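You operate a simulated robot arm through the tools that you are given. There is no shell and no other tool. Be economical: measure what you need, move in short steps, check, and stop when the job is done.

The job below is to be done with a simulated robot arm. You get a single attempt, and the scene is never put back.

TASK
Move the pump plug to the loose cable socket and cap its table socket.
Fine: desk switch and socket switch go off before you pull the plug; the cable socket stays where it stands; use the yellow cap.
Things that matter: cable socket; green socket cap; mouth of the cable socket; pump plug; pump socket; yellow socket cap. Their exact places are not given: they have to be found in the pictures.

It is judged by the outcome, as a careful person would: the job done as asked, and still so three seconds after it is handed in. It fails if anything else is knocked over, pushed out of place, dropped, spilled or broken. Lids that push on must go on centred and level and be pressed home; caps that screw on are set level and turned clockwise until they are tight.

THE ROBOT
A 7-joint arm with a two-finger parallel gripper on a trunk, on a base that drives. Base frame: it is fixed to the floor where the robot stands at the start and does not move with it; the origin is under the middle of the robot, x ahead of it, y to its left, z up. Readings come in mm, degrees, newtons and seconds.
With the tool pointing down near the work surface it reaches from about 260 to 760 mm from the robot's upright axis, wherever it stands. Its first joint turns from -166.0 to 166.0 degrees. Places, roughly: mouth of the cable socket [-1200, 200, 900]; pump plug [-1500, 0, 1000]; pump socket [-1400, 0, 800]; yellow socket cap [-1250, -250, 750]. Payload 3.91 kg.
The tool frame sits at the grasp point between the pads (the TCP): z along the fingers, y along the line on which they close. The tips reach 30 mm beyond it. The gripper opens to 110 mm. The fingers are 20 mm wide and 10 mm thick; the gripper's body (48 by 112 mm) begins 55 mm behind the TCP.
Orientation is that of the tool frame in the base frame, as a unit quaternion [x, y, z, w]. With the fingers straight down and closing along the base's y, the tool's x points along the base's -x, its y along +y and its z along -z.

THE INTERFACE
- The arm moves only by the tool step_arm. Its argument "series" is a list of rows, each a list of 6 numbers: the shift along the tool's x, y, z in mm, then the turn, a rotation vector about the tool's x, y, z in degrees. In form: [[dx, dy, dz, rx, ry, rz], ...]. A call has 1 to 20 rows; each row shifts and turns the commanded pose from where the row before left it, along the tool's axes as they then stand. "fingers" is the finger opening in mm, from 0 to 110, set as the call begins (left out, the last holds). A row lasts 0.2 s, in which the tool goes at most 50 mm and 8.6 degrees; a call with a longer step from one row to the next is refused whole, and so is a gripper value outside its range. A pose out of reach is approached as far as the arm can. The call stops where the force on the tool passes 40 N (or 10 N more than at its start, if that is more) or the arm is blocked; 0.2 s more then pass. The fingers move at their own pace (about 153 mm/s each) and stop on an object; they squeeze with about 26 N. The grip force told is the motor's: it shows also when the fingers shut on nothing. Time passes only in rows, and 0.2 s behind the last, so rows that do not move let the fingers close. It gives the time, the measured TCP pose, the force on the tool (base axes), the opening and the grip force at its end, in the units of the frame above (readings bear some noise), with the torque about the TCP (base axes, N m) and any sound that the robot's microphone picked up, and new pictures: "views" is both (left out), scene, wrist or none.
- Cameras (640 x 400 px; columns grow to the right, rows downward): "scene" is now at [-33.7, 188, 1341.2]; the picture's right is [0.66, -0.75, 0.00], its down [-0.70, -0.61, -0.38] and it looks along [0.28, 0.25, -0.93] (base axes); focal length 214 px, centre (320, 200). "wrist" rides on the gripper at [77, 7, -115] in the tool frame; the picture's right is [-0.09, 1.00, 0.00], its down [-0.80, -0.07, -0.59] and it looks along [-0.59, -0.05, 0.80] (tool axes); focal length 270 px, centre (320, 200).
- slide_trunk(by): slides the trunk up (or, below 0, down) by that many mm; the arm and the scene camera ride with it, the base frame stays. It gives what a move gives, with no picture.
- steer(legs): drives the robot by 1 to 6 legs, each [ahead, turn to the left] in mm and degrees, along the robot's own axes; the way and the turn of a leg run together, so that a leg with both is an arc; at most 1500 mm and 180 degrees a leg. The arm and the cameras ride along, it lands a little off, and it stops where it bumps. It gives what a move gives, and a new picture of the scene camera.
- head_to(pan, tilt): turns the head with the scene camera to pan (to the left, within 155 degrees either way) and tilt (down, from -29 to 69), counted from straight ahead of the robot. It gives what a move gives, and a new picture of the scene camera.
- point_at(camera, pixels): there is no depth. For up to 12 entries [column, row, z] of the newest picture of that camera ("zoom" is the newest enlarged one), the place [x, y] in the base frame at which the ray of that pixel passes the height z, good to about 3 mm. The clock stands still meanwhile.
- close_up(camera, box): a new picture of the part [left, top, right, bottom] of that camera's present view, enlarged. The clock stands still meanwhile.
- hand_in(): hands the job in; it is judged then, once.

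Keep the steps short. Do not move on a guess: measure, check each grasp and each placing, and mend mistakes. In all there are 80 turns and 260 pictures (those below and enlarged ones count). Leave the gripper open and the arm clear of the work at the hand-in unless told otherwise, and finish with a single line.

The tools are called after "Emit:" by a JSON object that holds its "name" and its "arguments". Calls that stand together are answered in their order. step_arm: Moves the arm, as the interface text tells. Its arguments: {"type":"object","properties":{"series":{"type":"array"},"fingers":{"type":"number"},"views":{"type":"string","enum":["both","scene","wrist","none"]}},"required":["series"]} The other tools are called the same way: slide_trunk (by) slides the trunk up or down; steer (legs) drives the base; head_to (pan, tilt) turns the head that bears the scene camera; point_at (camera, pixels) gives the place at which the rays of pixels pass given heights; close_up (camera, box) takes an enlarged picture of a part of a camera's view; hand_in () hands the job in.

At the start:

```text
t: 0.0
ee_pos: [-236.5, 272.8, 1226.8]
tcp_rot: [-0.004, 0.998, -0.017, -0.067]
contact_force: [1.0, 0.3, 0.6]
ft_torque: [0.0, -0.02, 0.02]
width: 110.2
finger_force: 0.0
trunk travel left (down, up): [-350.0, 260.0]
robot x, y, heading: [0.0, -3.0, -0.1]
head pan, tilt: [154.7, 68.8]
```

scene: 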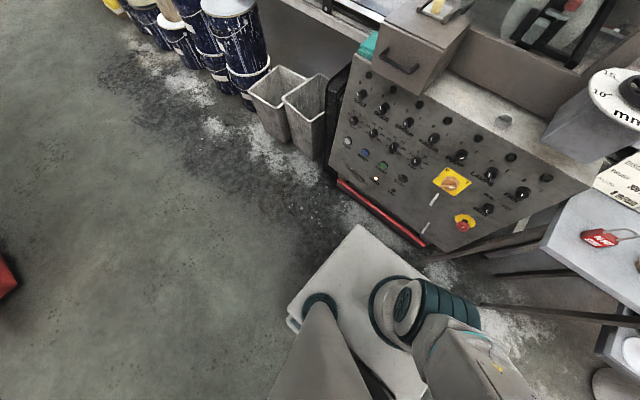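
wrist: 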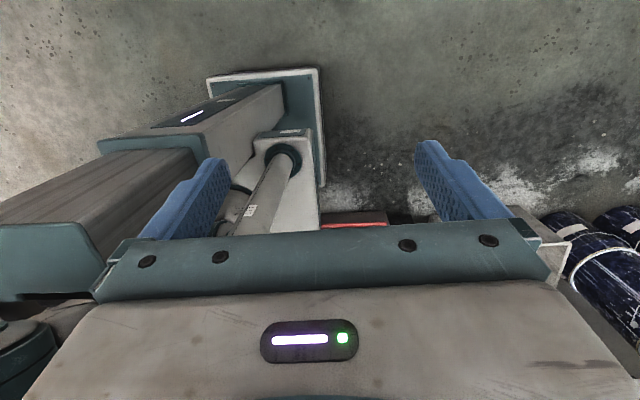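

The work lies behind the robot (towards -x). First I look around with the head.

Emit:
{"name": "head_to", "arguments": {"pan": 150, "tilt": 25}}

```text
t: 1.1
ee_pos: [-238.9, 270.1, 1219.8]
tcp_rot: [-0.009, 0.997, -0.031, -0.067]
contact_force: [0.4, -0.2, 0.3]
ft_torque: [-0.06, 0.01, -0.01]
width: 110.0
finger_force: 0.0
trunk travel left (down, up): [-350.0, 260.0]
robot x, y, heading: [2.0, 1.6, -0.1]
head pan, tilt: [150.0, 25.0]
```

scene: 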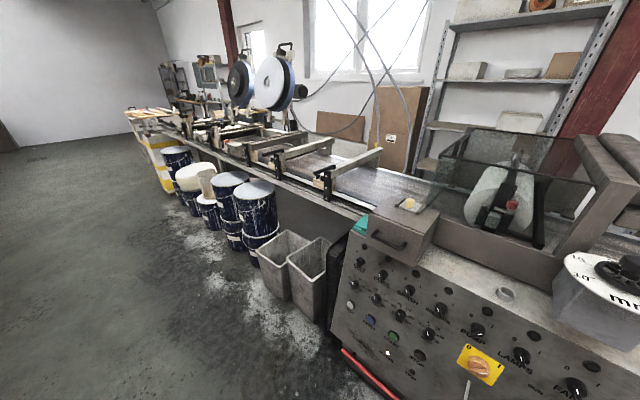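

The direction of the view is unclear; I check with point_at and look elsewhere.

Emit:
{"name": "point_at", "arguments": {"camera": "scene", "pixels": [[320, 200, 0], [320, 380, 840], [320, 390, 0]]}}

Emit:
{"name": "head_to", "arguments": {"pan": 90, "tilt": 35}}

Emit:
{"name": "head_to", "arguments": {"pan": -150, "tilt": 35}}

```text
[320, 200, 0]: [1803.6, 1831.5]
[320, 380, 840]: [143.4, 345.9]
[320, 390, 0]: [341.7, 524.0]
```

```text
t: 2.4
ee_pos: [-243.3, 268.7, 1224.3]
tcp_rot: [-0.014, 0.997, -0.025, -0.067]
contact_force: [0.5, 0.0, 1.0]
ft_torque: [0.0, 0.01, -0.02]
width: 110.0
finger_force: 0.0
trunk travel left (down, up): [-350.0, 260.0]
robot x, y, heading: [-1.6, 3.1, 0.0]
head pan, tilt: [90.0, 35.0]
```

scene: 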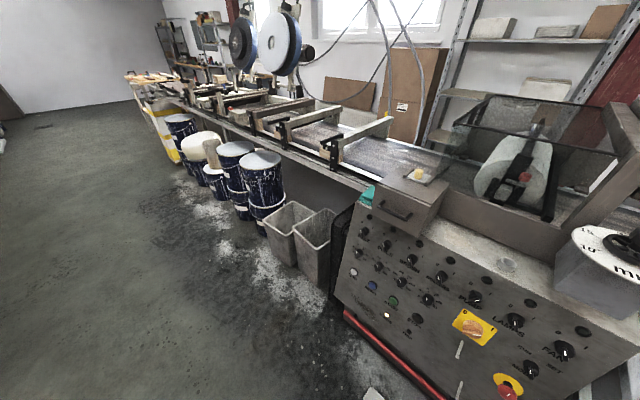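

```text
t: 5.8
ee_pos: [-235.4, 272.6, 1228.9]
tcp_rot: [-0.004, 0.997, -0.02, -0.07]
contact_force: [0.8, -0.2, 0.3]
ft_torque: [0.02, 0.0, -0.02]
width: 110.1
finger_force: 0.1
trunk travel left (down, up): [-350.0, 260.0]
robot x, y, heading: [2.9, -1.3, -0.0]
head pan, tilt: [-150.0, 35.0]
```

scene: 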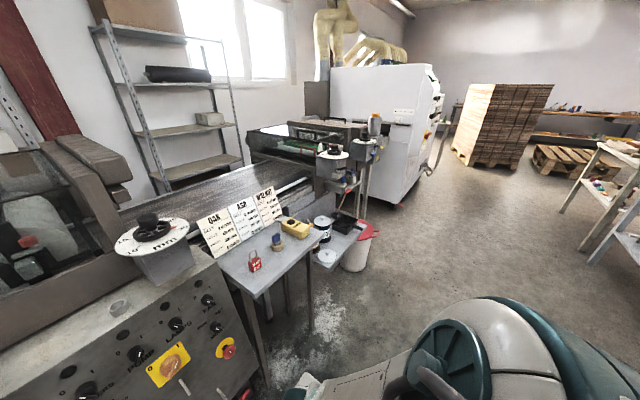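

The view direction does not match the pan told; I measure it here, and test another pan.

Emit:
{"name": "point_at", "arguments": {"camera": "scene", "pixels": [[320, 200, 0], [320, 390, 0], [100, 300, 0], [540, 300, 0]]}}

Emit:
{"name": "head_to", "arguments": {"pan": 0, "tilt": 35}}

```text
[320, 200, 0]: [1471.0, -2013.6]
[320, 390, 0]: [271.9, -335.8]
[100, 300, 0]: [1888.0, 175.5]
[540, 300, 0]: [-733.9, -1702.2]
```

```text
t: 8.2
ee_pos: [-234.7, 274.4, 1228.9]
tcp_rot: [-0.003, 0.997, -0.018, -0.07]
contact_force: [0.3, 0.1, 0.1]
ft_torque: [0.0, -0.02, -0.02]
width: 110.1
finger_force: 0.0
trunk travel left (down, up): [-350.0, 260.0]
robot x, y, heading: [-2.0, -1.7, -0.4]
head pan, tilt: [0.0, 35.0]
```

scene: 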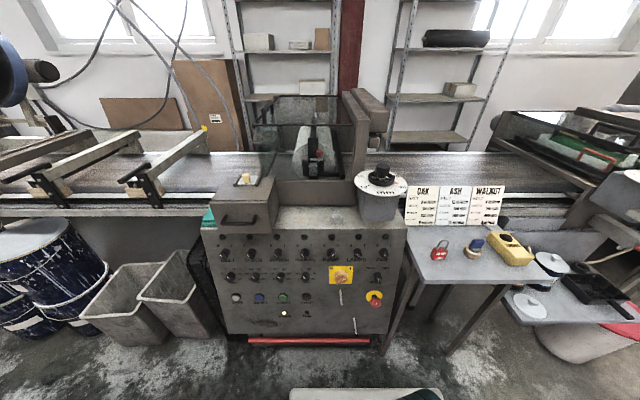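

Pan saturates around 50° in truth, so the robot itself must turn to see behind. I turn 180° in place.

Emit:
{"name": "steer", "arguments": {"legs": [[0, 90], [0, 90]]}}

```text
t: 16.1
ee_pos: [224.0, -282.3, 1227.4]
tcp_rot: [0.997, -0.016, 0.071, -0.017]
contact_force: [-0.1, 0.7, -0.1]
ft_torque: [-0.02, 0.02, 0.02]
width: 110.1
finger_force: 0.0
trunk travel left (down, up): [-350.0, 260.0]
robot x, y, heading: [-0.7, -2.1, 178.0]
head pan, tilt: [0.0, 35.0]
```

scene: 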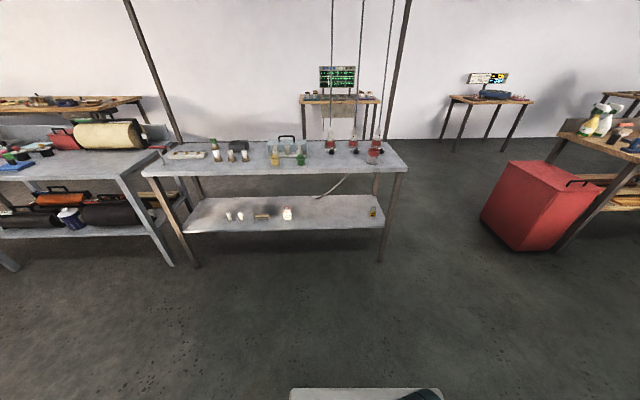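

A steel table stands ahead. I enlarge it.

Emit:
{"name": "close_up", "arguments": {"camera": "scene", "box": [130, 120, 290, 220]}}

Emit:
{"name": "close_up", "arguments": {"camera": "scene", "box": [260, 120, 420, 220]}}

Emit:
{"name": "point_at", "arguments": {"camera": "scene", "pixels": [[143, 172, 840], [409, 170, 840], [275, 172, 840], [168, 142, 840], [385, 141, 840], [0, 172, 840], [160, 155, 840], [570, 140, 840]]}}

```text
4.00 times, centred on (210, 170) of scene
```

zoom: 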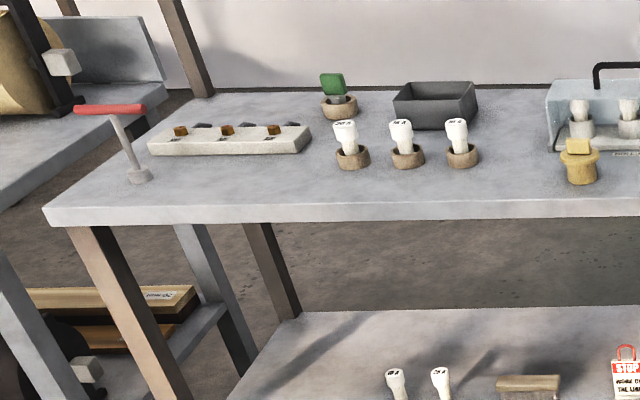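

```text
4.00 times, centred on (340, 170) of scene
```

zoom: 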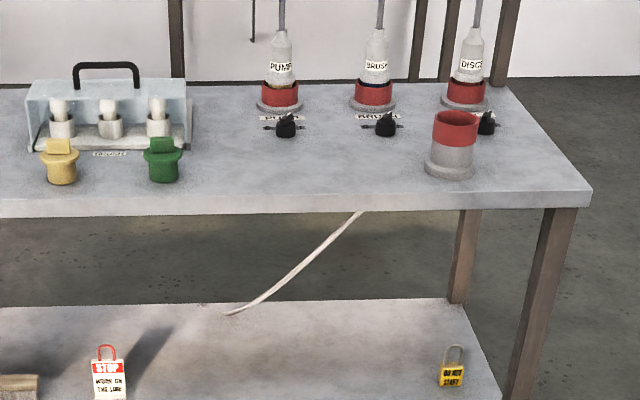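

```text
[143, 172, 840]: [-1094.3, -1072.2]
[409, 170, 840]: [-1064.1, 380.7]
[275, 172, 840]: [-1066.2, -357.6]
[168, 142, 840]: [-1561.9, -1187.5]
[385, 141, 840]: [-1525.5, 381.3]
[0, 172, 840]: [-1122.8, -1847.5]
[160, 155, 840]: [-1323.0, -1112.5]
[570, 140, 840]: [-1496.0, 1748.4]
```

The table has front edge x≈-1070, pump plug near y≈0. I drive 500 mm nearer and tilt the head down.

Emit:
{"name": "steer", "arguments": {"legs": [[500, 2]]}}

Emit:
{"name": "head_to", "arguments": {"pan": 0, "tilt": 38}}

```text
t: 19.0
ee_pos: [-258.6, -266.0, 1228.4]
tcp_rot: [0.997, -0.006, 0.07, -0.018]
contact_force: [0.4, 1.1, 0.3]
ft_torque: [0.04, -0.02, 0.01]
width: 109.7
finger_force: 0.1
trunk travel left (down, up): [-350.0, 260.0]
robot x, y, heading: [-492.4, 13.1, 179.2]
head pan, tilt: [0.0, 35.0]
```

scene: 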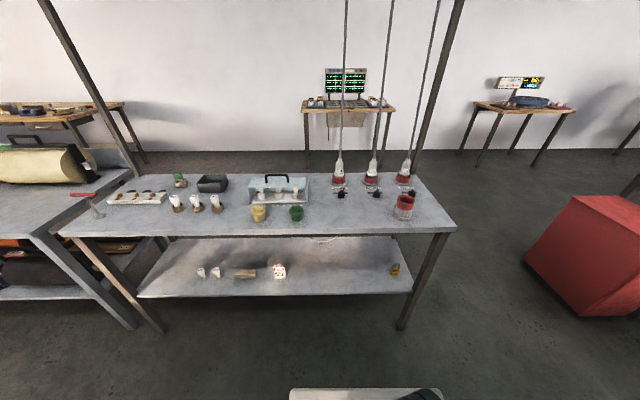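

```text
t: 19.6
ee_pos: [-260.0, -265.2, 1228.9]
tcp_rot: [0.997, -0.007, 0.071, -0.018]
contact_force: [0.9, -0.4, -0.4]
ft_torque: [0.0, -0.01, 0.03]
width: 110.0
finger_force: 0.0
trunk travel left (down, up): [-350.0, 260.0]
robot x, y, heading: [-488.0, 15.6, 179.2]
head pan, tilt: [0.0, 38.0]
```

scene: 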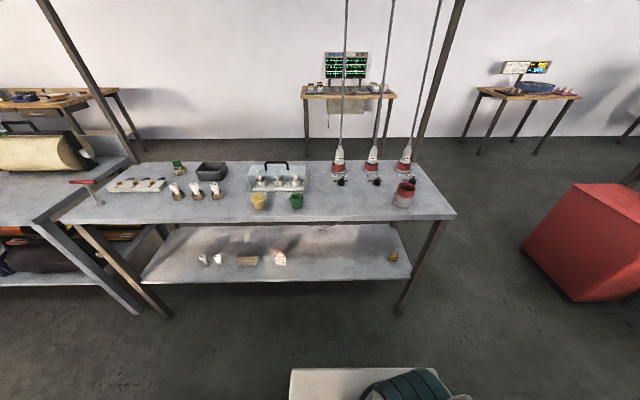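

Emit:
{"name": "close_up", "arguments": {"camera": "scene", "box": [60, 150, 200, 238]}}

Emit:
{"name": "close_up", "arguments": {"camera": "scene", "box": [310, 140, 438, 220]}}

Emit:
{"name": "close_up", "arguments": {"camera": "scene", "box": [220, 150, 348, 230]}}

Emit:
{"name": "point_at", "arguments": {"camera": "scene", "pixels": [[340, 174, 840], [340, 186, 840], [403, 203, 840], [404, 184, 900], [258, 208, 840], [296, 206, 840], [118, 190, 840], [161, 189, 840], [100, 206, 840], [448, 215, 840], [60, 220, 840]]}}

```text
4.55 times, centred on (130, 194) of scene
```

zoom: 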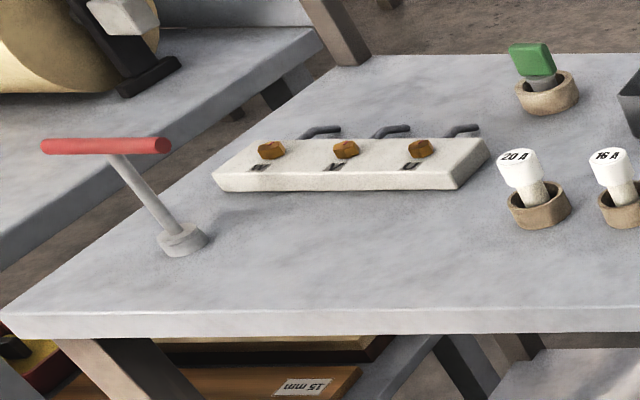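

```text
5.00 times, centred on (374, 180) of scene
```

zoom: 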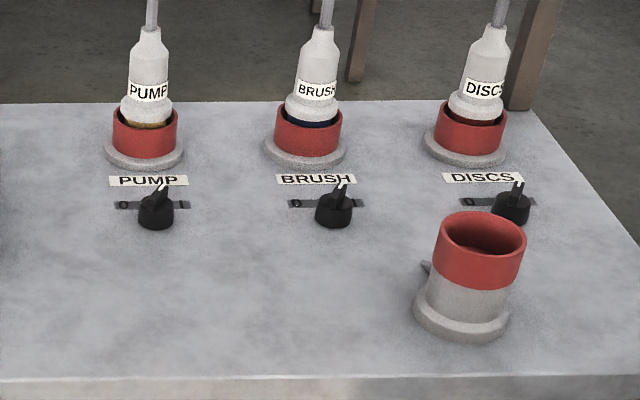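

```text
5.00 times, centred on (284, 190) of scene
```

zoom: 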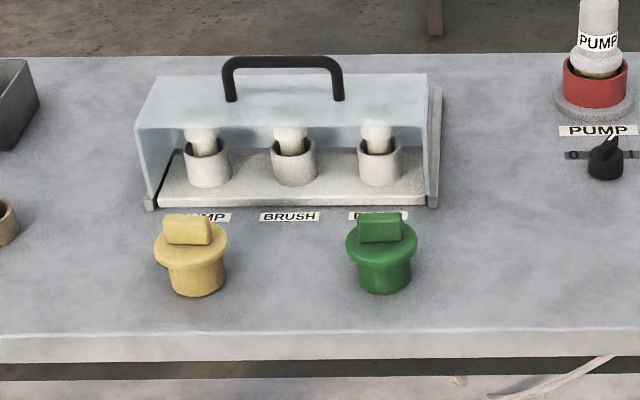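

```text
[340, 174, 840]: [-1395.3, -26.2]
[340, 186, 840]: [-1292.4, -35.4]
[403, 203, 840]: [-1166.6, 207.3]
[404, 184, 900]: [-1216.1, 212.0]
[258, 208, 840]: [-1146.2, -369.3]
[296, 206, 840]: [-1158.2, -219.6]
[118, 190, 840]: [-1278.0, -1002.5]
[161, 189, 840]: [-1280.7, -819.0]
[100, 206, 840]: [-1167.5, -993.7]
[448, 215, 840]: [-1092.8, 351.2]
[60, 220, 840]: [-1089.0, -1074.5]
```

I look closer at the strip on the left, the far desks, and the shelf.

Emit:
{"name": "close_up", "arguments": {"camera": "scene", "box": [290, 40, 410, 115]}}

Emit:
{"name": "close_up", "arguments": {"camera": "scene", "box": [460, 50, 588, 130]}}

Emit:
{"name": "close_up", "arguments": {"camera": "scene", "box": [104, 174, 172, 210]}}

Emit:
{"name": "close_up", "arguments": {"camera": "scene", "box": [190, 225, 318, 305]}}

Emit:
{"name": "close_up", "arguments": {"camera": "scene", "box": [0, 70, 140, 158]}}

```text
5.33 times, centred on (350, 78) of scene
```

zoom: 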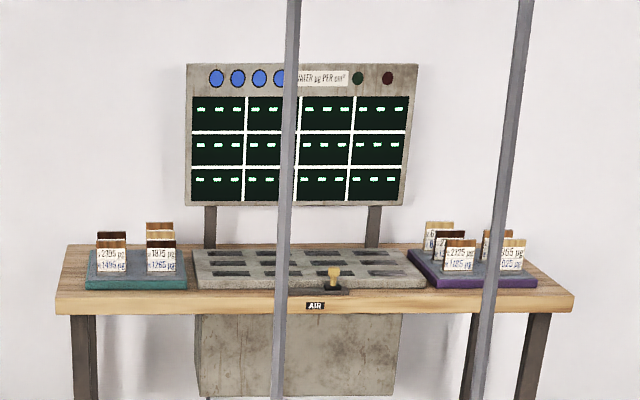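

```text
5.00 times, centred on (524, 90) of scene
```

zoom: 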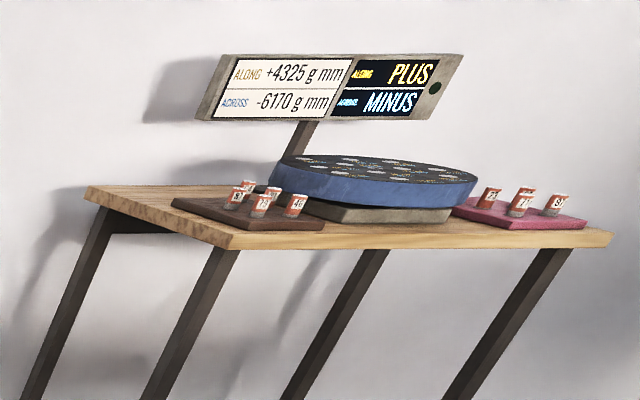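

```text
9.41 times, centred on (138, 192) of scene
```

zoom: 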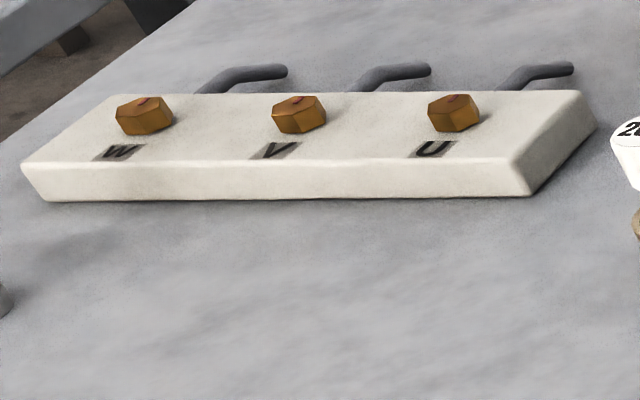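

```text
5.00 times, centred on (254, 265) of scene
```

zoom: 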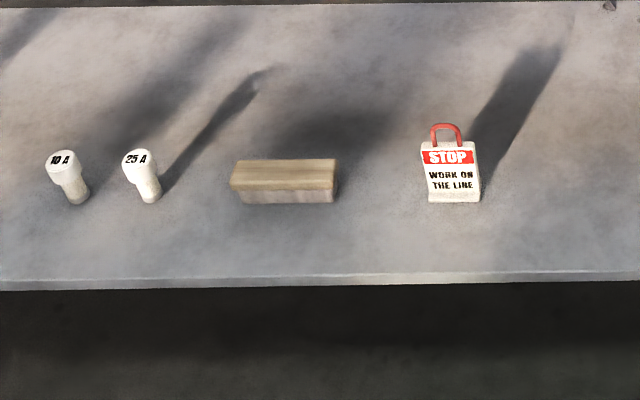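

```text
4.55 times, centred on (70, 114) of scene
```

zoom: 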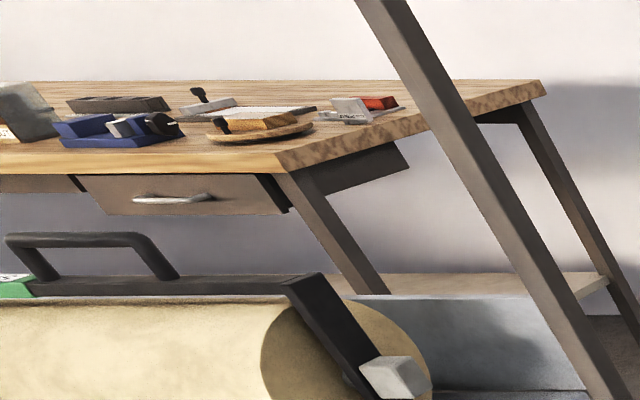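

The strip is a terminal block; nothing here is the "desk switch". The control desk at +x had a knob labelled "PUMP". I turn back to look at it.

Emit:
{"name": "steer", "arguments": {"legs": [[0, 180], [550, 0]]}}

Emit:
{"name": "close_up", "arguments": {"camera": "scene", "box": [190, 150, 430, 300]}}

```text
t: 30.4
ee_pos: [-213.1, 315.8, 1229.0]
tcp_rot: [-0.058, 0.996, -0.021, -0.07]
contact_force: [-0.8, 0.7, -1.0]
ft_torque: [-0.03, -0.04, -0.04]
width: 110.0
finger_force: 0.0
trunk travel left (down, up): [-350.0, 260.0]
robot x, y, heading: [49.1, 71.8, 6.2]
head pan, tilt: [0.0, 38.0]
```

scene: 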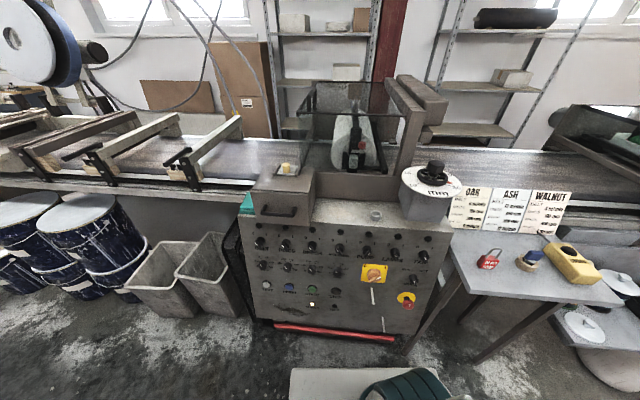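

```text
2.67 times, centred on (310, 225) of scene
```

zoom: 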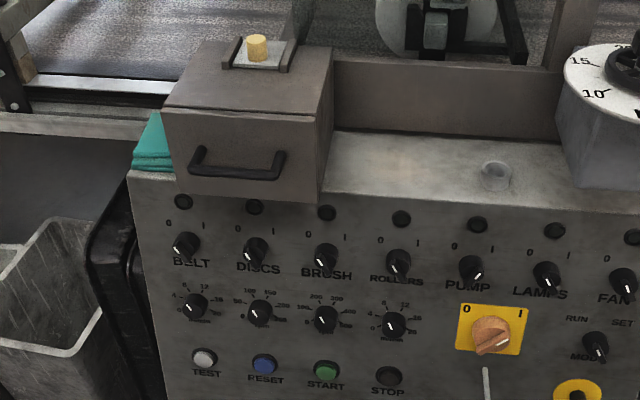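

The control desk has the PUMP knob. I enlarge it.

Emit:
{"name": "close_up", "arguments": {"camera": "scene", "box": [320, 222, 400, 272]}}

Emit:
{"name": "close_up", "arguments": {"camera": "scene", "box": [240, 222, 320, 272]}}

Emit:
{"name": "point_at", "arguments": {"camera": "scene", "pixels": [[366, 253, 600], [366, 253, 700], [366, 253, 800], [330, 345, 0], [320, 202, 900]]}}

```text
8.00 times, centred on (360, 247) of scene
```

zoom: 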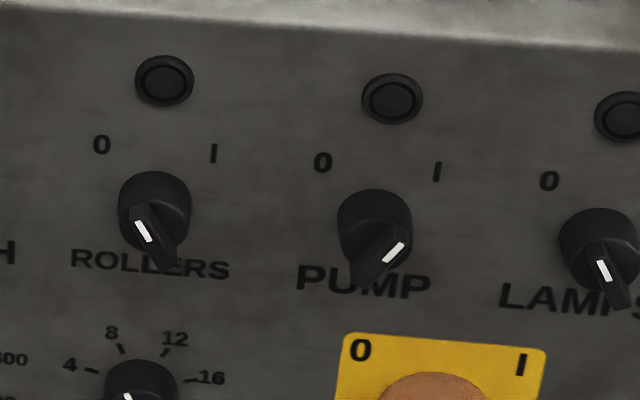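

```text
8.00 times, centred on (280, 247) of scene
```

zoom: 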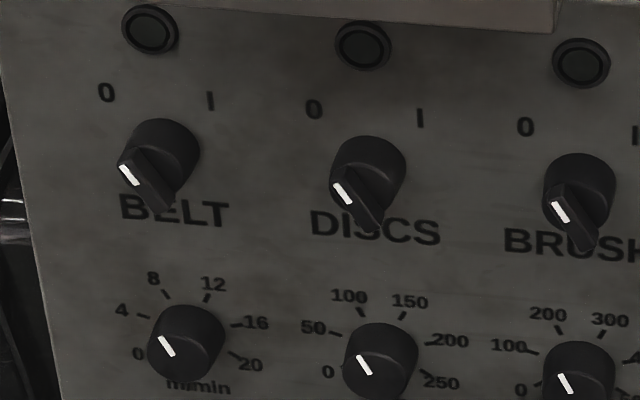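

```text
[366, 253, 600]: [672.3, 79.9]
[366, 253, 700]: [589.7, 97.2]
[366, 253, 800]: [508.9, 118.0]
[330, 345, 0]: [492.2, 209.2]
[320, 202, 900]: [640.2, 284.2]
```

PUMP knob points to I, others to 0 position. To triangulate I lower the trunk by 200 and view again.

Emit:
{"name": "slide_trunk", "arguments": {"by": -200}}

Emit:
{"name": "head_to", "arguments": {"pan": -5, "tilt": 38}}

Emit:
{"name": "close_up", "arguments": {"camera": "scene", "box": [240, 100, 400, 200]}}

```text
t: 32.1
ee_pos: [-236.2, 265.9, 1085.9]
tcp_rot: [-0.182, 0.972, -0.075, -0.129]
contact_force: [-0.1, 0.5, 0.9]
ft_torque: [-0.01, 0.01, -0.01]
width: 109.8
finger_force: 0.1
trunk travel left (down, up): [-191.0, 419.0]
robot x, y, heading: [47.6, 68.6, 6.3]
head pan, tilt: [0.0, 38.0]
stopped: the arm was blocked; the commanded pose is now the measured one
```

```text
t: 32.8
ee_pos: [-236.6, 264.4, 1086.3]
tcp_rot: [-0.184, 0.972, -0.076, -0.128]
contact_force: [0.1, -0.1, 0.0]
ft_torque: [0.02, -0.04, 0.01]
width: 110.2
finger_force: 0.1
trunk travel left (down, up): [-191.0, 419.0]
robot x, y, heading: [50.6, 65.4, 6.4]
head pan, tilt: [-5.0, 38.0]
```

scene: 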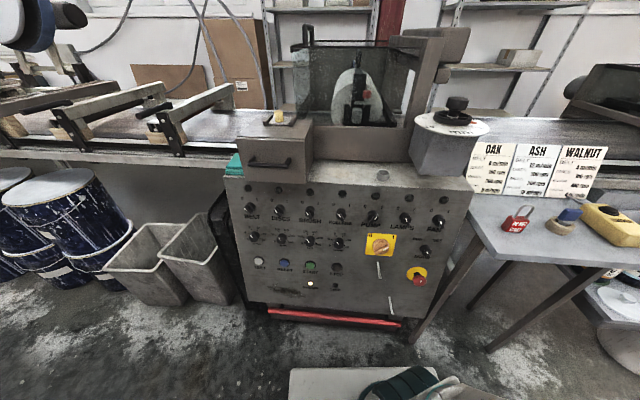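

```text
4.00 times, centred on (320, 150) of scene
```

zoom: 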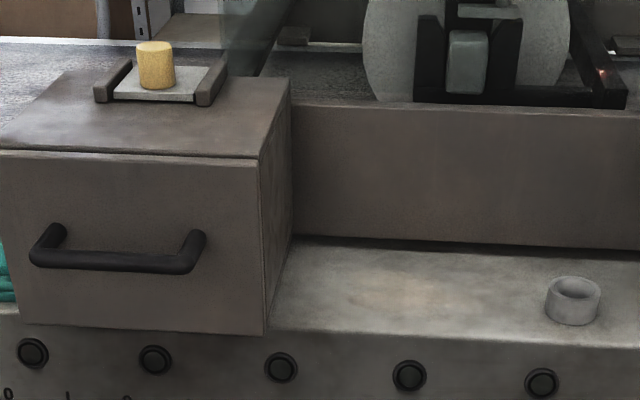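

I compare rays for the PUMP knob and lamp now.

Emit:
{"name": "close_up", "arguments": {"camera": "scene", "box": [330, 180, 410, 230]}}

Emit:
{"name": "point_at", "arguments": {"camera": "scene", "pixels": [[375.3, 195.7, 600], [375.3, 195.7, 700], [375.3, 195.7, 800], [372, 219, 600], [372, 219, 700], [372, 219, 800], [320, 310, 100], [320, 310, 300], [320, 310, 400]]}}

```text
8.00 times, centred on (370, 205) of scene
```

zoom: 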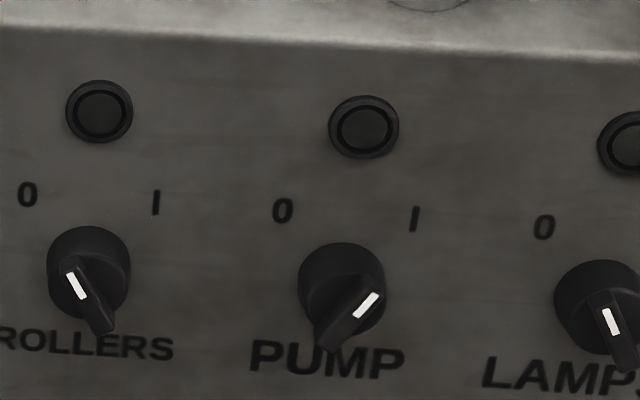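

```text
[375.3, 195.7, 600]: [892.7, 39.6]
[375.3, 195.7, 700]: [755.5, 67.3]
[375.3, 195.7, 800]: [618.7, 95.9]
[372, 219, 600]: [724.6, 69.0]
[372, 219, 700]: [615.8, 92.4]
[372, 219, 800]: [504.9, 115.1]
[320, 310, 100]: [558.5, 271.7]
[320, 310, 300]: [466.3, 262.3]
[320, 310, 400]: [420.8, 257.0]
```

Knob fin is near (513, 115, 793). I back off 200 mm and straighten the heading, then make the tool vertical and higher.

Emit:
{"name": "steer", "arguments": {"legs": [[-200, -6]]}}

Emit:
{"name": "step_arm", "arguments": {"series": [[0, 0, -40, 0, 0, 0], [0, 0, -40, 0, 0, 0], [0, 0, -20, -2, -5.4, 0], [0, 0, -20, -2, -5.4, 0], [0, 0, -20, -2, -5.4, 0], [0, 0, 0, 0, 0, 0]], "fingers": 40, "views": "none"}}

```text
t: 34.4
ee_pos: [-414.2, 284.3, 1088.4]
tcp_rot: [-0.131, 0.98, -0.066, -0.132]
contact_force: [0.1, 0.2, -0.1]
ft_torque: [0.01, 0.04, 0.01]
width: 109.6
finger_force: 0.0
trunk travel left (down, up): [-191.0, 419.0]
robot x, y, heading: [-153.9, 58.8, 0.2]
head pan, tilt: [-5.0, 38.0]
```

scene: 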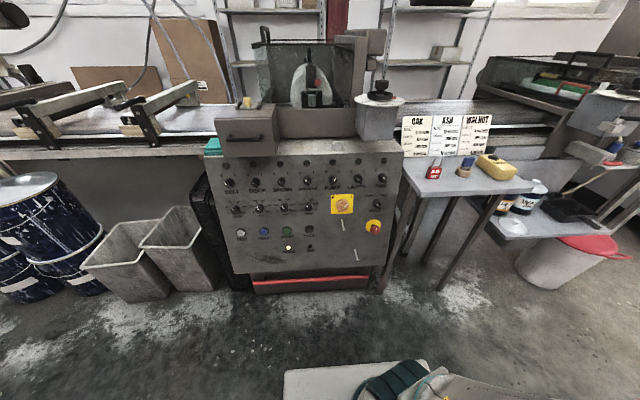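

```text
t: 35.7
ee_pos: [-412.7, 260.6, 1072.8]
tcp_rot: [-0.137, 0.989, -0.053, 0.0]
contact_force: [0.3, 0.7, 0.5]
ft_torque: [-0.02, -0.05, 0.03]
width: 39.9
finger_force: 0.0
out of reach, approached as far as the arm can: row 1, 2, 3, 4, 5
trunk travel left (down, up): [-191.0, 419.0]
robot x, y, heading: [-152.2, 58.0, 0.0]
head pan, tilt: [-5.0, 38.0]
stopped in row 6: the arm was blocked; the commanded pose is now the measured one
```

Now I swing the tool around the left side to the front on an arc of ~370 mm radius.

Emit:
{"name": "step_arm", "arguments": {"series": [[24, 32, 10, 0, 0, 0], [-38.5, 28, 0, 0, 0, 7.4], [-38.5, 28, 0, 0, 0, 7.4], [-38.5, 28, 0, 0, 0, 7.4], [-38.5, 28, 0, 0, 0, 7.4], [-38.5, 28, 0, 0, 0, 7.4], [-38.5, 28, 0, 0, 0, 7.4], [-38.5, 28, 0, 0, 0, 7.4], [-38.5, 28, 0, 0, 0, 7.4], [-38.5, 28, 0, 0, 0, 7.4], [-38.5, 28, 0, 0, 0, 7.4], [-38.5, 28, 0, 0, 0, 7.4], [-38.5, 28, 0, 0, 0, 7.4]], "views": "scene"}}

```text
t: 36.6
ee_pos: [-408.0, 291.1, 1080.6]
tcp_rot: [-0.119, 0.991, -0.051, -0.036]
contact_force: [0.1, 0.0, -0.1]
ft_torque: [0.0, -0.04, -0.02]
width: 40.0
finger_force: 0.1
trunk travel left (down, up): [-191.0, 419.0]
robot x, y, heading: [-150.6, 58.5, 0.1]
head pan, tilt: [-5.0, 38.0]
stopped in row 4: the arm was blocked; the commanded pose is now the measured one
```

scene: 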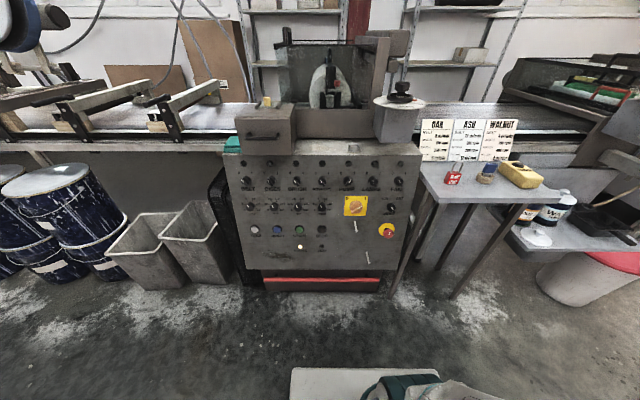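

The arm seems to foul the robot's own base; I raise the trunk again and look.

Emit:
{"name": "slide_trunk", "arguments": {"by": 200}}

Emit:
{"name": "step_arm", "arguments": {"series": [[0, 0, 0, 0, 0, 0], [-38, 28, 0, 0, 0, 7.4], [-38, 28, 0, 0, 0, 7.4], [-38, 28, 0, 0, 0, 7.4]], "views": "both"}}

```text
t: 38.8
ee_pos: [-407.3, 295.8, 1277.4]
tcp_rot: [-0.11, 0.992, -0.049, -0.03]
contact_force: [0.5, -0.3, 0.6]
ft_torque: [-0.01, 0.01, 0.0]
width: 40.2
finger_force: 0.0
trunk travel left (down, up): [-391.0, 219.0]
robot x, y, heading: [-152.3, 56.7, -0.0]
head pan, tilt: [-5.0, 38.0]
```

```text
t: 39.7
ee_pos: [-394.1, 320.6, 1268.2]
tcp_rot: [-0.063, 0.997, -0.044, -0.014]
contact_force: [0.0, 0.0, 0.7]
ft_torque: [0.01, 0.03, 0.0]
width: 40.0
finger_force: 0.0
trunk travel left (down, up): [-391.0, 219.0]
robot x, y, heading: [-152.2, 57.1, -0.3]
head pan, tilt: [-5.0, 38.0]
stopped in row 4: the arm was blocked; the commanded pose is now the measured one
```

scene: 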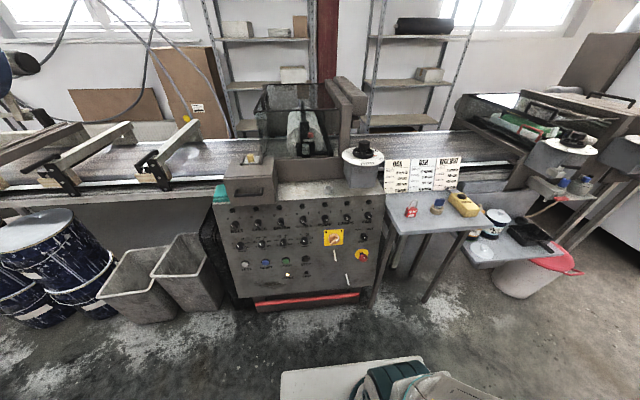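
wrist: 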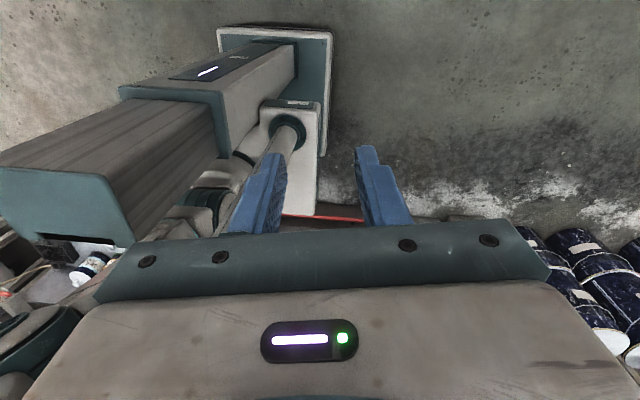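

Something of the robot itself blocks. I look at my own arm: head right-down and left-down.

Emit:
{"name": "head_to", "arguments": {"pan": -150, "tilt": 69}}

Emit:
{"name": "head_to", "arguments": {"pan": 150, "tilt": 69}}

```text
t: 42.0
ee_pos: [-396.8, 320.4, 1264.7]
tcp_rot: [-0.061, 0.997, -0.044, -0.006]
contact_force: [-0.7, 1.9, -0.9]
ft_torque: [-0.02, 0.04, -0.01]
width: 40.0
finger_force: 0.1
trunk travel left (down, up): [-391.0, 219.0]
robot x, y, heading: [-155.2, 56.7, -0.2]
head pan, tilt: [-150.0, 68.8]
```

scene: 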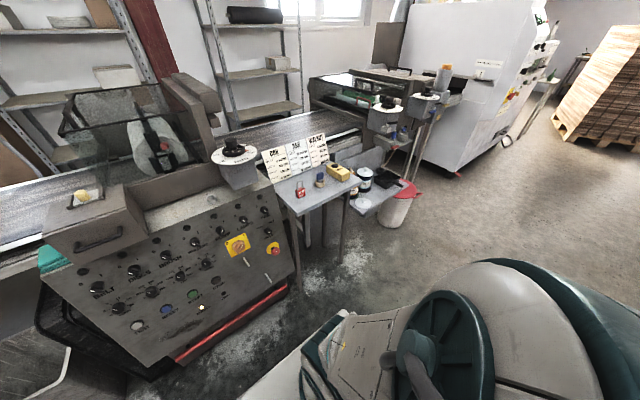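

```text
t: 46.1
ee_pos: [-398.1, 318.9, 1266.4]
tcp_rot: [-0.066, 0.997, -0.045, -0.009]
contact_force: [0.1, -0.7, 0.3]
ft_torque: [0.01, 0.05, 0.04]
width: 40.0
finger_force: 0.0
trunk travel left (down, up): [-391.0, 219.0]
robot x, y, heading: [-158.0, 56.5, -0.1]
head pan, tilt: [150.0, 68.8]
```

scene: 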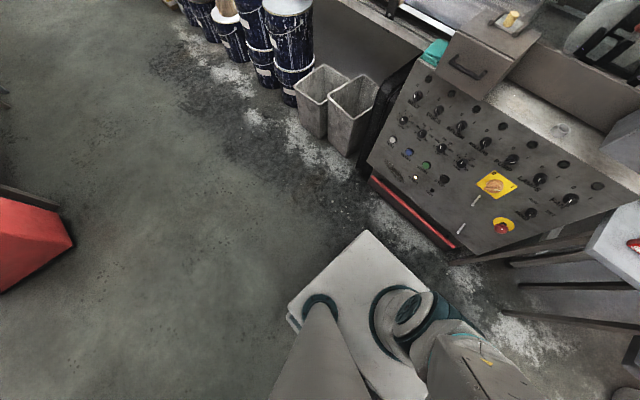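

The elbow is on the right side; likely the arm comes around from the right. I try the swing the other way (counterclockwise, behind).

Emit:
{"name": "step_arm", "arguments": {"series": [[38, -26.5, 0, 0, 0, -7.4], [38, -26.5, 0, 0, 0, -7.4], [38, -26.5, 0, 0, 0, -7.4], [38, -26.5, 0, 0, 0, -7.4], [38, -26.5, 0, 0, 0, -7.4]], "views": "both"}}

```text
t: 47.3
ee_pos: [-494.5, 183.9, 1281.5]
tcp_rot: [-0.3, 0.953, -0.038, -0.025]
contact_force: [0.3, 0.5, 0.0]
ft_torque: [-0.06, -0.02, -0.02]
width: 40.1
finger_force: 0.1
out of reach, approached as far as the arm can: row 4, 5
trunk travel left (down, up): [-391.0, 219.0]
robot x, y, heading: [-154.1, 57.8, -0.2]
head pan, tilt: [150.0, 68.8]
```

scene: 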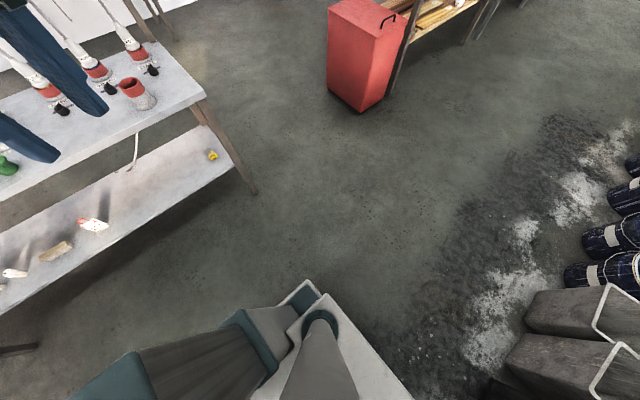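
wrist: 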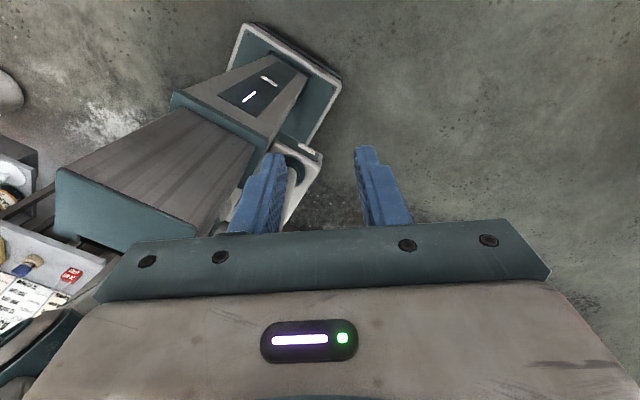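

Now the head really turned (before, the arm was in its way): so the head mast was blocking the arm on the left side. I look at the arm's layout with the head.

Emit:
{"name": "head_to", "arguments": {"pan": 0, "tilt": 69}}

Emit:
{"name": "head_to", "arguments": {"pan": -100, "tilt": 30}}

Emit:
{"name": "head_to", "arguments": {"pan": 155, "tilt": 10}}

```text
t: 49.6
ee_pos: [-495.5, 185.9, 1281.1]
tcp_rot: [-0.299, 0.953, -0.039, -0.023]
contact_force: [-0.6, -0.3, -0.4]
ft_torque: [-0.02, 0.0, -0.01]
width: 40.0
finger_force: 0.0
trunk travel left (down, up): [-391.0, 219.0]
robot x, y, heading: [-151.9, 55.3, -0.1]
head pan, tilt: [0.0, 68.8]
```

scene: 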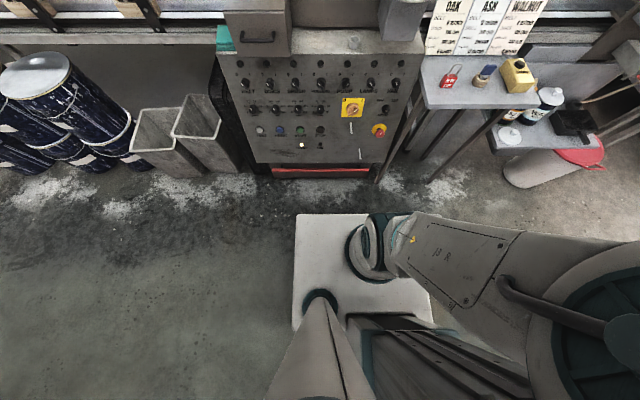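

```text
t: 51.4
ee_pos: [-498.2, 184.7, 1276.5]
tcp_rot: [-0.297, 0.954, -0.04, -0.019]
contact_force: [0.7, 0.0, -0.6]
ft_torque: [-0.04, -0.04, -0.01]
width: 39.9
finger_force: 0.2
trunk travel left (down, up): [-391.0, 219.0]
robot x, y, heading: [-152.3, 57.4, 0.0]
head pan, tilt: [-100.0, 30.0]
```

scene: 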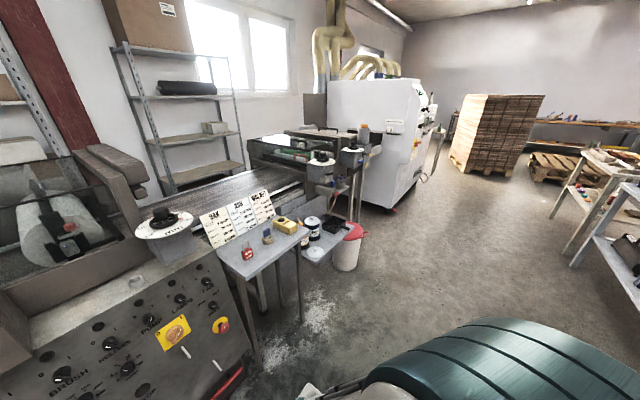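

```text
t: 55.0
ee_pos: [-497.1, 184.5, 1278.7]
tcp_rot: [-0.299, 0.953, -0.039, -0.023]
contact_force: [-0.1, -0.1, 0.5]
ft_torque: [0.0, 0.02, -0.03]
width: 39.7
finger_force: 0.0
trunk travel left (down, up): [-391.0, 219.0]
robot x, y, heading: [-153.1, 58.7, -0.1]
head pan, tilt: [154.7, 10.0]
```

scene: 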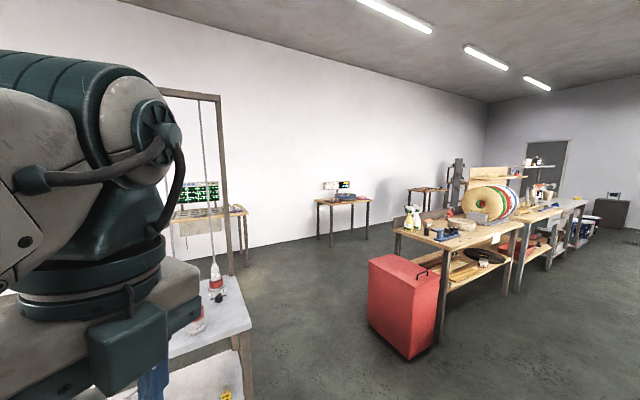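

The picture shows it: the shoulder is in front, the upper arm goes right and back, the forearm wraps behind. So it has to unwrap counterclockwise via back and right. I go on, now without turning the wrist.

Emit:
{"name": "step_arm", "arguments": {"series": [[38, -28, 0, 0, 0, 0], [38, -28, 0, 0, 0, 0], [38, -28, 0, 0, 0, 0], [30, -38, 0, 0, 0, 0], [30, -38, 0, 0, 0, 0]], "views": "none"}}

Emit:
{"name": "head_to", "arguments": {"pan": -155, "tilt": 30}}

```text
t: 56.2
ee_pos: [-513.9, 40.9, 1290.6]
tcp_rot: [-0.298, 0.953, -0.039, -0.025]
contact_force: [0.8, 0.6, 0.2]
ft_torque: [0.04, -0.01, 0.0]
width: 39.8
finger_force: 0.0
out of reach, approached as far as the arm can: row 1, 2, 3
trunk travel left (down, up): [-391.0, 219.0]
robot x, y, heading: [-155.5, 57.5, -0.0]
head pan, tilt: [154.7, 10.0]
```

```text
t: 60.4
ee_pos: [-513.5, 42.2, 1289.9]
tcp_rot: [-0.299, 0.953, -0.04, -0.025]
contact_force: [0.1, -0.5, -1.2]
ft_torque: [0.0, 0.0, 0.02]
width: 40.1
finger_force: 0.1
trunk travel left (down, up): [-391.0, 219.0]
robot x, y, heading: [-152.0, 61.5, 0.1]
head pan, tilt: [-154.7, 30.0]
```

scene: 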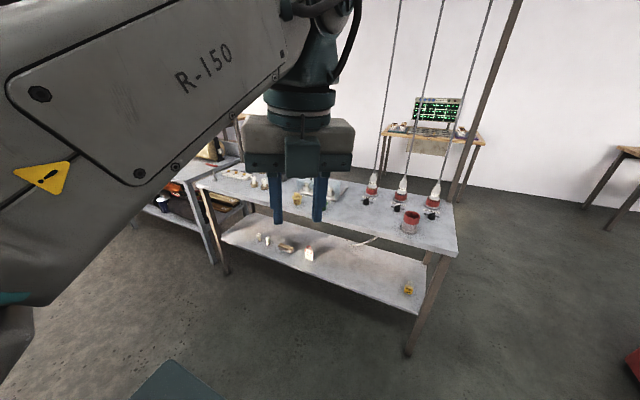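

Working. I continue with an arc counterclockwise.

Emit:
{"name": "step_arm", "arguments": {"series": [[28, -37.5, 0, 0, 0, -7.4], [28, -37.5, 0, 0, 0, -7.4], [28, -37.5, 0, 0, 0, -7.4], [28, -37.5, 0, 0, 0, -7.4], [28, -37.5, 0, 0, 0, -7.4], [28, -37.5, 0, 0, 0, -7.4], [28, -37.5, 0, 0, 0, -7.4], [28, -37.5, 0, 0, 0, -7.4], [28, -37.5, 0, 0, 0, -7.4], [28, -37.5, 0, 0, 0, -7.4]], "views": "none"}}

```text
t: 62.6
ee_pos: [-326.4, -230.1, 1313.9]
tcp_rot: [0.773, -0.633, 0.019, 0.04]
contact_force: [-0.9, -0.4, -0.8]
ft_torque: [-0.02, 0.01, 0.01]
width: 39.9
finger_force: 0.1
out of reach, approached as far as the arm can: row 1, 2, 3
trunk travel left (down, up): [-391.0, 219.0]
robot x, y, heading: [-148.8, 57.6, -0.1]
head pan, tilt: [-154.7, 30.0]
```

Emit:
{"name": "step_arm", "arguments": {"series": [[35, -26, 2, 0, 0, -7.2], [35, -26, 2, 0, 0, -7.2], [35, -26, 2, 0, 0, -7.2], [35, -26, 2, 0, 0, -7.2], [35, -26, 2, 0, 0, -7.2], [35, -26, 2, 0, 0, -7.2], [35, -26, 2, 0, 0, -7.2], [35, -26, 2, 0, 0, -7.2], [35, -26, 2, 0, 0, -7.2], [35, -26, 2, 0, 0, -7.2]], "views": "none"}}

Emit:
{"name": "head_to", "arguments": {"pan": -40, "tilt": 40}}

```text
t: 64.8
ee_pos: [84.9, -298.7, 1290.2]
tcp_rot: [0.997, -0.056, -0.01, 0.045]
contact_force: [0.2, -0.5, -1.1]
ft_torque: [0.02, 0.03, 0.05]
width: 40.1
finger_force: 0.0
trunk travel left (down, up): [-391.0, 219.0]
robot x, y, heading: [-152.9, 61.3, 0.1]
head pan, tilt: [-154.7, 30.0]
```

```text
t: 66.7
ee_pos: [79.7, -297.9, 1289.3]
tcp_rot: [0.997, -0.058, -0.009, 0.045]
contact_force: [0.5, -0.3, 0.8]
ft_torque: [0.06, -0.01, 0.0]
width: 40.0
finger_force: 0.1
trunk travel left (down, up): [-391.0, 219.0]
robot x, y, heading: [-153.0, 56.4, -0.3]
head pan, tilt: [-40.0, 40.0]
```

scene: 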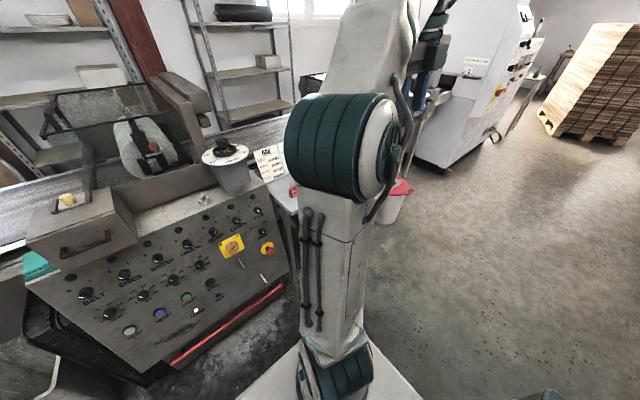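

The arm is now in front-right. I move the tool to the front of the desk: forward and left, slightly down.

Emit:
{"name": "step_arm", "arguments": {"series": [[20, 0, 0, 0, 0, -6.7], [25, -43, 6, 0, 0, 0], [25, -43, 6, 0, 0, 0], [25, -43, 6, 0, 0, 0], [25, -43, 6, 0, 0, 0], [25, -43, 6, 0, 0, 0], [25, -43, 6, 0, 0, 0], [25, -43, 6, 0, 0, 0], [25, -43, 6, 0, 0, 0], [0, -43, 6, 0, 0, 0]], "views": "none"}}

Emit:
{"name": "step_arm", "arguments": {"series": [[0, 0, 0, 0, 8.4, 0], [0, 0, 0, 0, 8.4, 0], [0, 0, 0, 0, 8.4, 0], [0, 0, 0, 0, 8.4, 0], [0, 0, 0, 0, 8.4, 0], [0, 0, 0, 0, 8.4, 0], [0, 0, 0, 0, 8.4, 0], [0, 0, 0, 0, 8.4, 0], [0, 0, 0, 0, 8.4, 0], [0, 0, 0, 0, 8.4, 0]], "views": "both"}}

```text
t: 68.9
ee_pos: [261.2, -215.4, 1286.6]
tcp_rot: [0.999, 0.0, -0.011, 0.044]
contact_force: [0.1, 0.4, 0.0]
ft_torque: [0.02, 0.01, 0.01]
width: 39.8
finger_force: 0.0
out of reach, approached as far as the arm can: row 3, 4, 5, 6, 7, 8, 9, 10
trunk travel left (down, up): [-391.0, 219.0]
robot x, y, heading: [-152.4, 54.9, -0.1]
head pan, tilt: [-40.0, 40.0]
```

```text
t: 71.1
ee_pos: [260.0, -231.8, 1297.7]
tcp_rot: [0.749, 0.029, 0.661, 0.033]
contact_force: [-0.4, 0.0, 0.3]
ft_torque: [-0.02, 0.02, 0.02]
width: 39.9
finger_force: 0.0
out of reach, approached as far as the arm can: row 1, 2, 3, 5
trunk travel left (down, up): [-391.0, 219.0]
robot x, y, heading: [-149.0, 57.7, 0.2]
head pan, tilt: [-40.0, 40.0]
```

scene: 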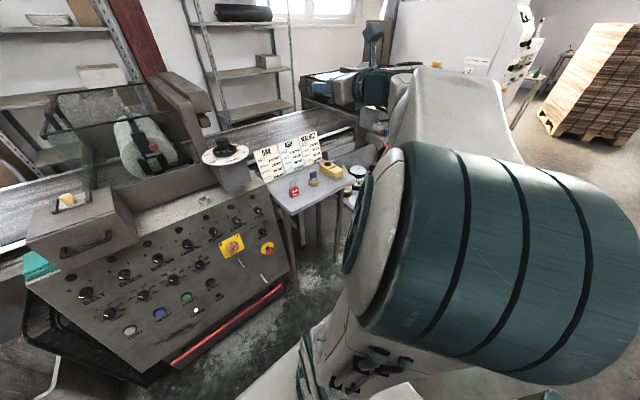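
wrist: 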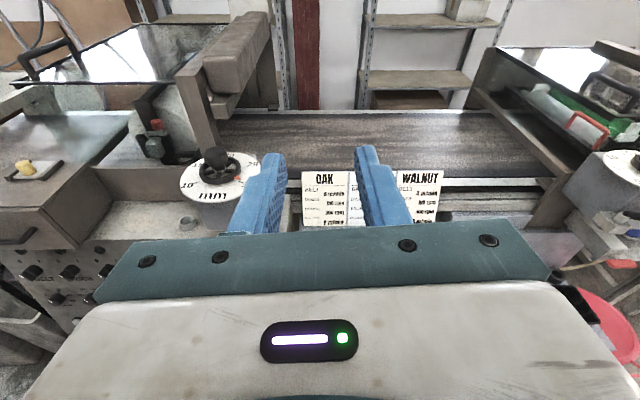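

Tool is nearly level pointing at +x. I now go down and to the left with it.

Emit:
{"name": "step_arm", "arguments": {"series": [[-40, -10, 0, 0, 0, 0], [-40, -20, 0, 0, 0, 0], [-40, -28, 0, 0, 0, 0], [-40, -28, 0, 0, 0, 0], [-40, -28, 0, 0, 0, 0], [-40, -28, 0, 0, 0, 0], [-40, -28, 0, 0, 0, 0], [-30, -38, 0, 0, 0, 0], [-30, -38, 0, 0, 0, 0], [0, -40, 0, 0, 4, 0], [0, -40, 0, 0, 0, 0]], "views": "both"}}

```text
t: 73.5
ee_pos: [295.5, -144.7, 1005.8]
tcp_rot: [0.726, 0.031, 0.686, 0.031]
contact_force: [0.2, 0.4, 0.3]
ft_torque: [0.02, -0.01, -0.01]
width: 40.0
finger_force: 0.1
out of reach, approached as far as the arm can: row 6, 7, 8, 9, 10, 11
trunk travel left (down, up): [-391.0, 219.0]
robot x, y, heading: [-150.5, 59.1, -0.2]
head pan, tilt: [-40.0, 40.0]
```

scene: 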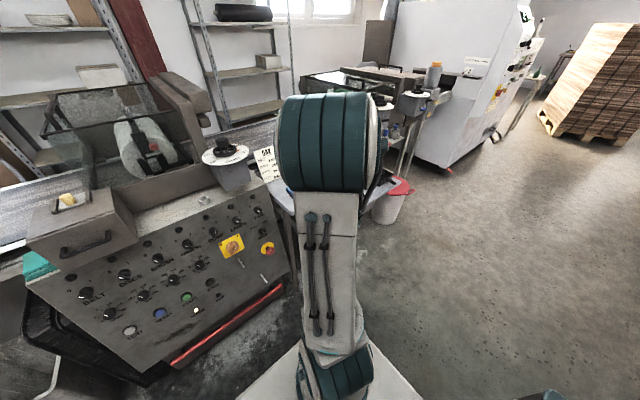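
wrist: 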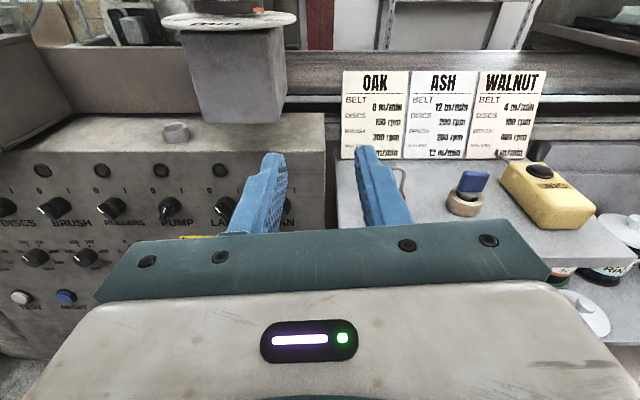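

The PUMP knob is visible at (168,205) in the wrist view. I record its ray, then lower the trunk 190.

Emit:
{"name": "point_at", "arguments": {"camera": "wrist", "pixels": [[168, 204, 700], [168, 204, 750], [168, 204, 800], [161, 171, 800], [177, 221, 750], [177, 221, 800], [250, 120, 900], [250, 120, 850]]}}

Emit:
{"name": "slide_trunk", "arguments": {"by": -190}}

Emit:
{"name": "step_arm", "arguments": {"series": [[0, -30, 0, 0, 0, 0], [0, -40, 0, 0, 0, 0], [0, -40, 0, 0, 0, 0], [0, -40, 0, 0, 0, 0]], "views": "both"}}

```text
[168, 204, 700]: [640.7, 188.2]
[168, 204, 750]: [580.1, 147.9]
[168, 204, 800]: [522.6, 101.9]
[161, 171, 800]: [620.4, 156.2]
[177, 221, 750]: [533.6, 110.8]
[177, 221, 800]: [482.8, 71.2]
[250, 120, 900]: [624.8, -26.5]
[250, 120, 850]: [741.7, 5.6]
```

```text
t: 75.6
ee_pos: [294.9, -144.6, 816.3]
tcp_rot: [0.727, 0.032, 0.685, 0.031]
contact_force: [-0.2, -0.5, 0.2]
ft_torque: [0.0, 0.02, 0.02]
width: 39.9
finger_force: 0.1
trunk travel left (down, up): [-201.0, 409.0]
robot x, y, heading: [-151.6, 58.8, 0.0]
head pan, tilt: [-40.0, 40.0]
```

```text
t: 76.6
ee_pos: [297.1, -145.4, 815.6]
tcp_rot: [0.727, 0.032, 0.685, 0.031]
contact_force: [-0.7, 0.0, 0.7]
ft_torque: [-0.02, -0.02, 0.0]
width: 39.9
finger_force: 0.0
out of reach, approached as far as the arm can: row 1, 2, 3, 4
trunk travel left (down, up): [-201.0, 409.0]
robot x, y, heading: [-151.6, 59.2, -0.1]
head pan, tilt: [-40.0, 40.0]
```

scene: 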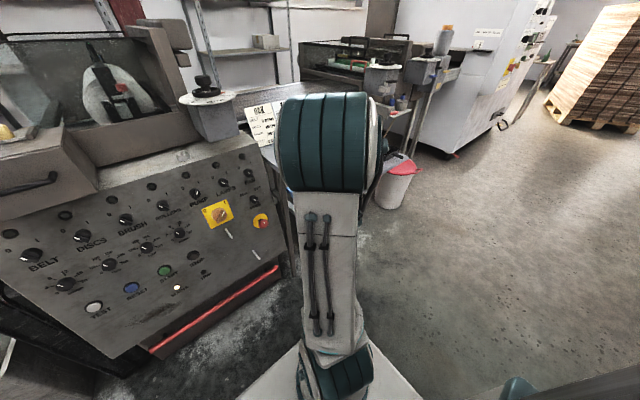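
wrist: 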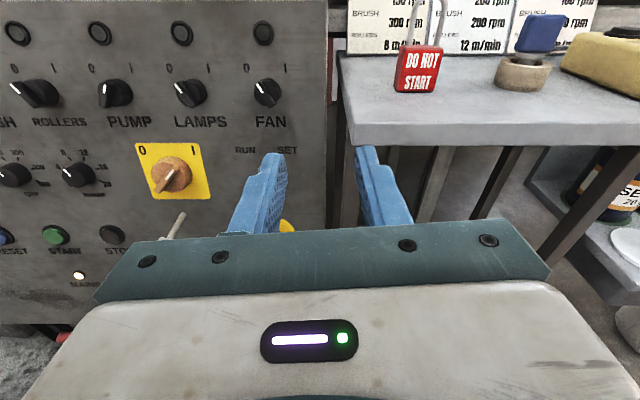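

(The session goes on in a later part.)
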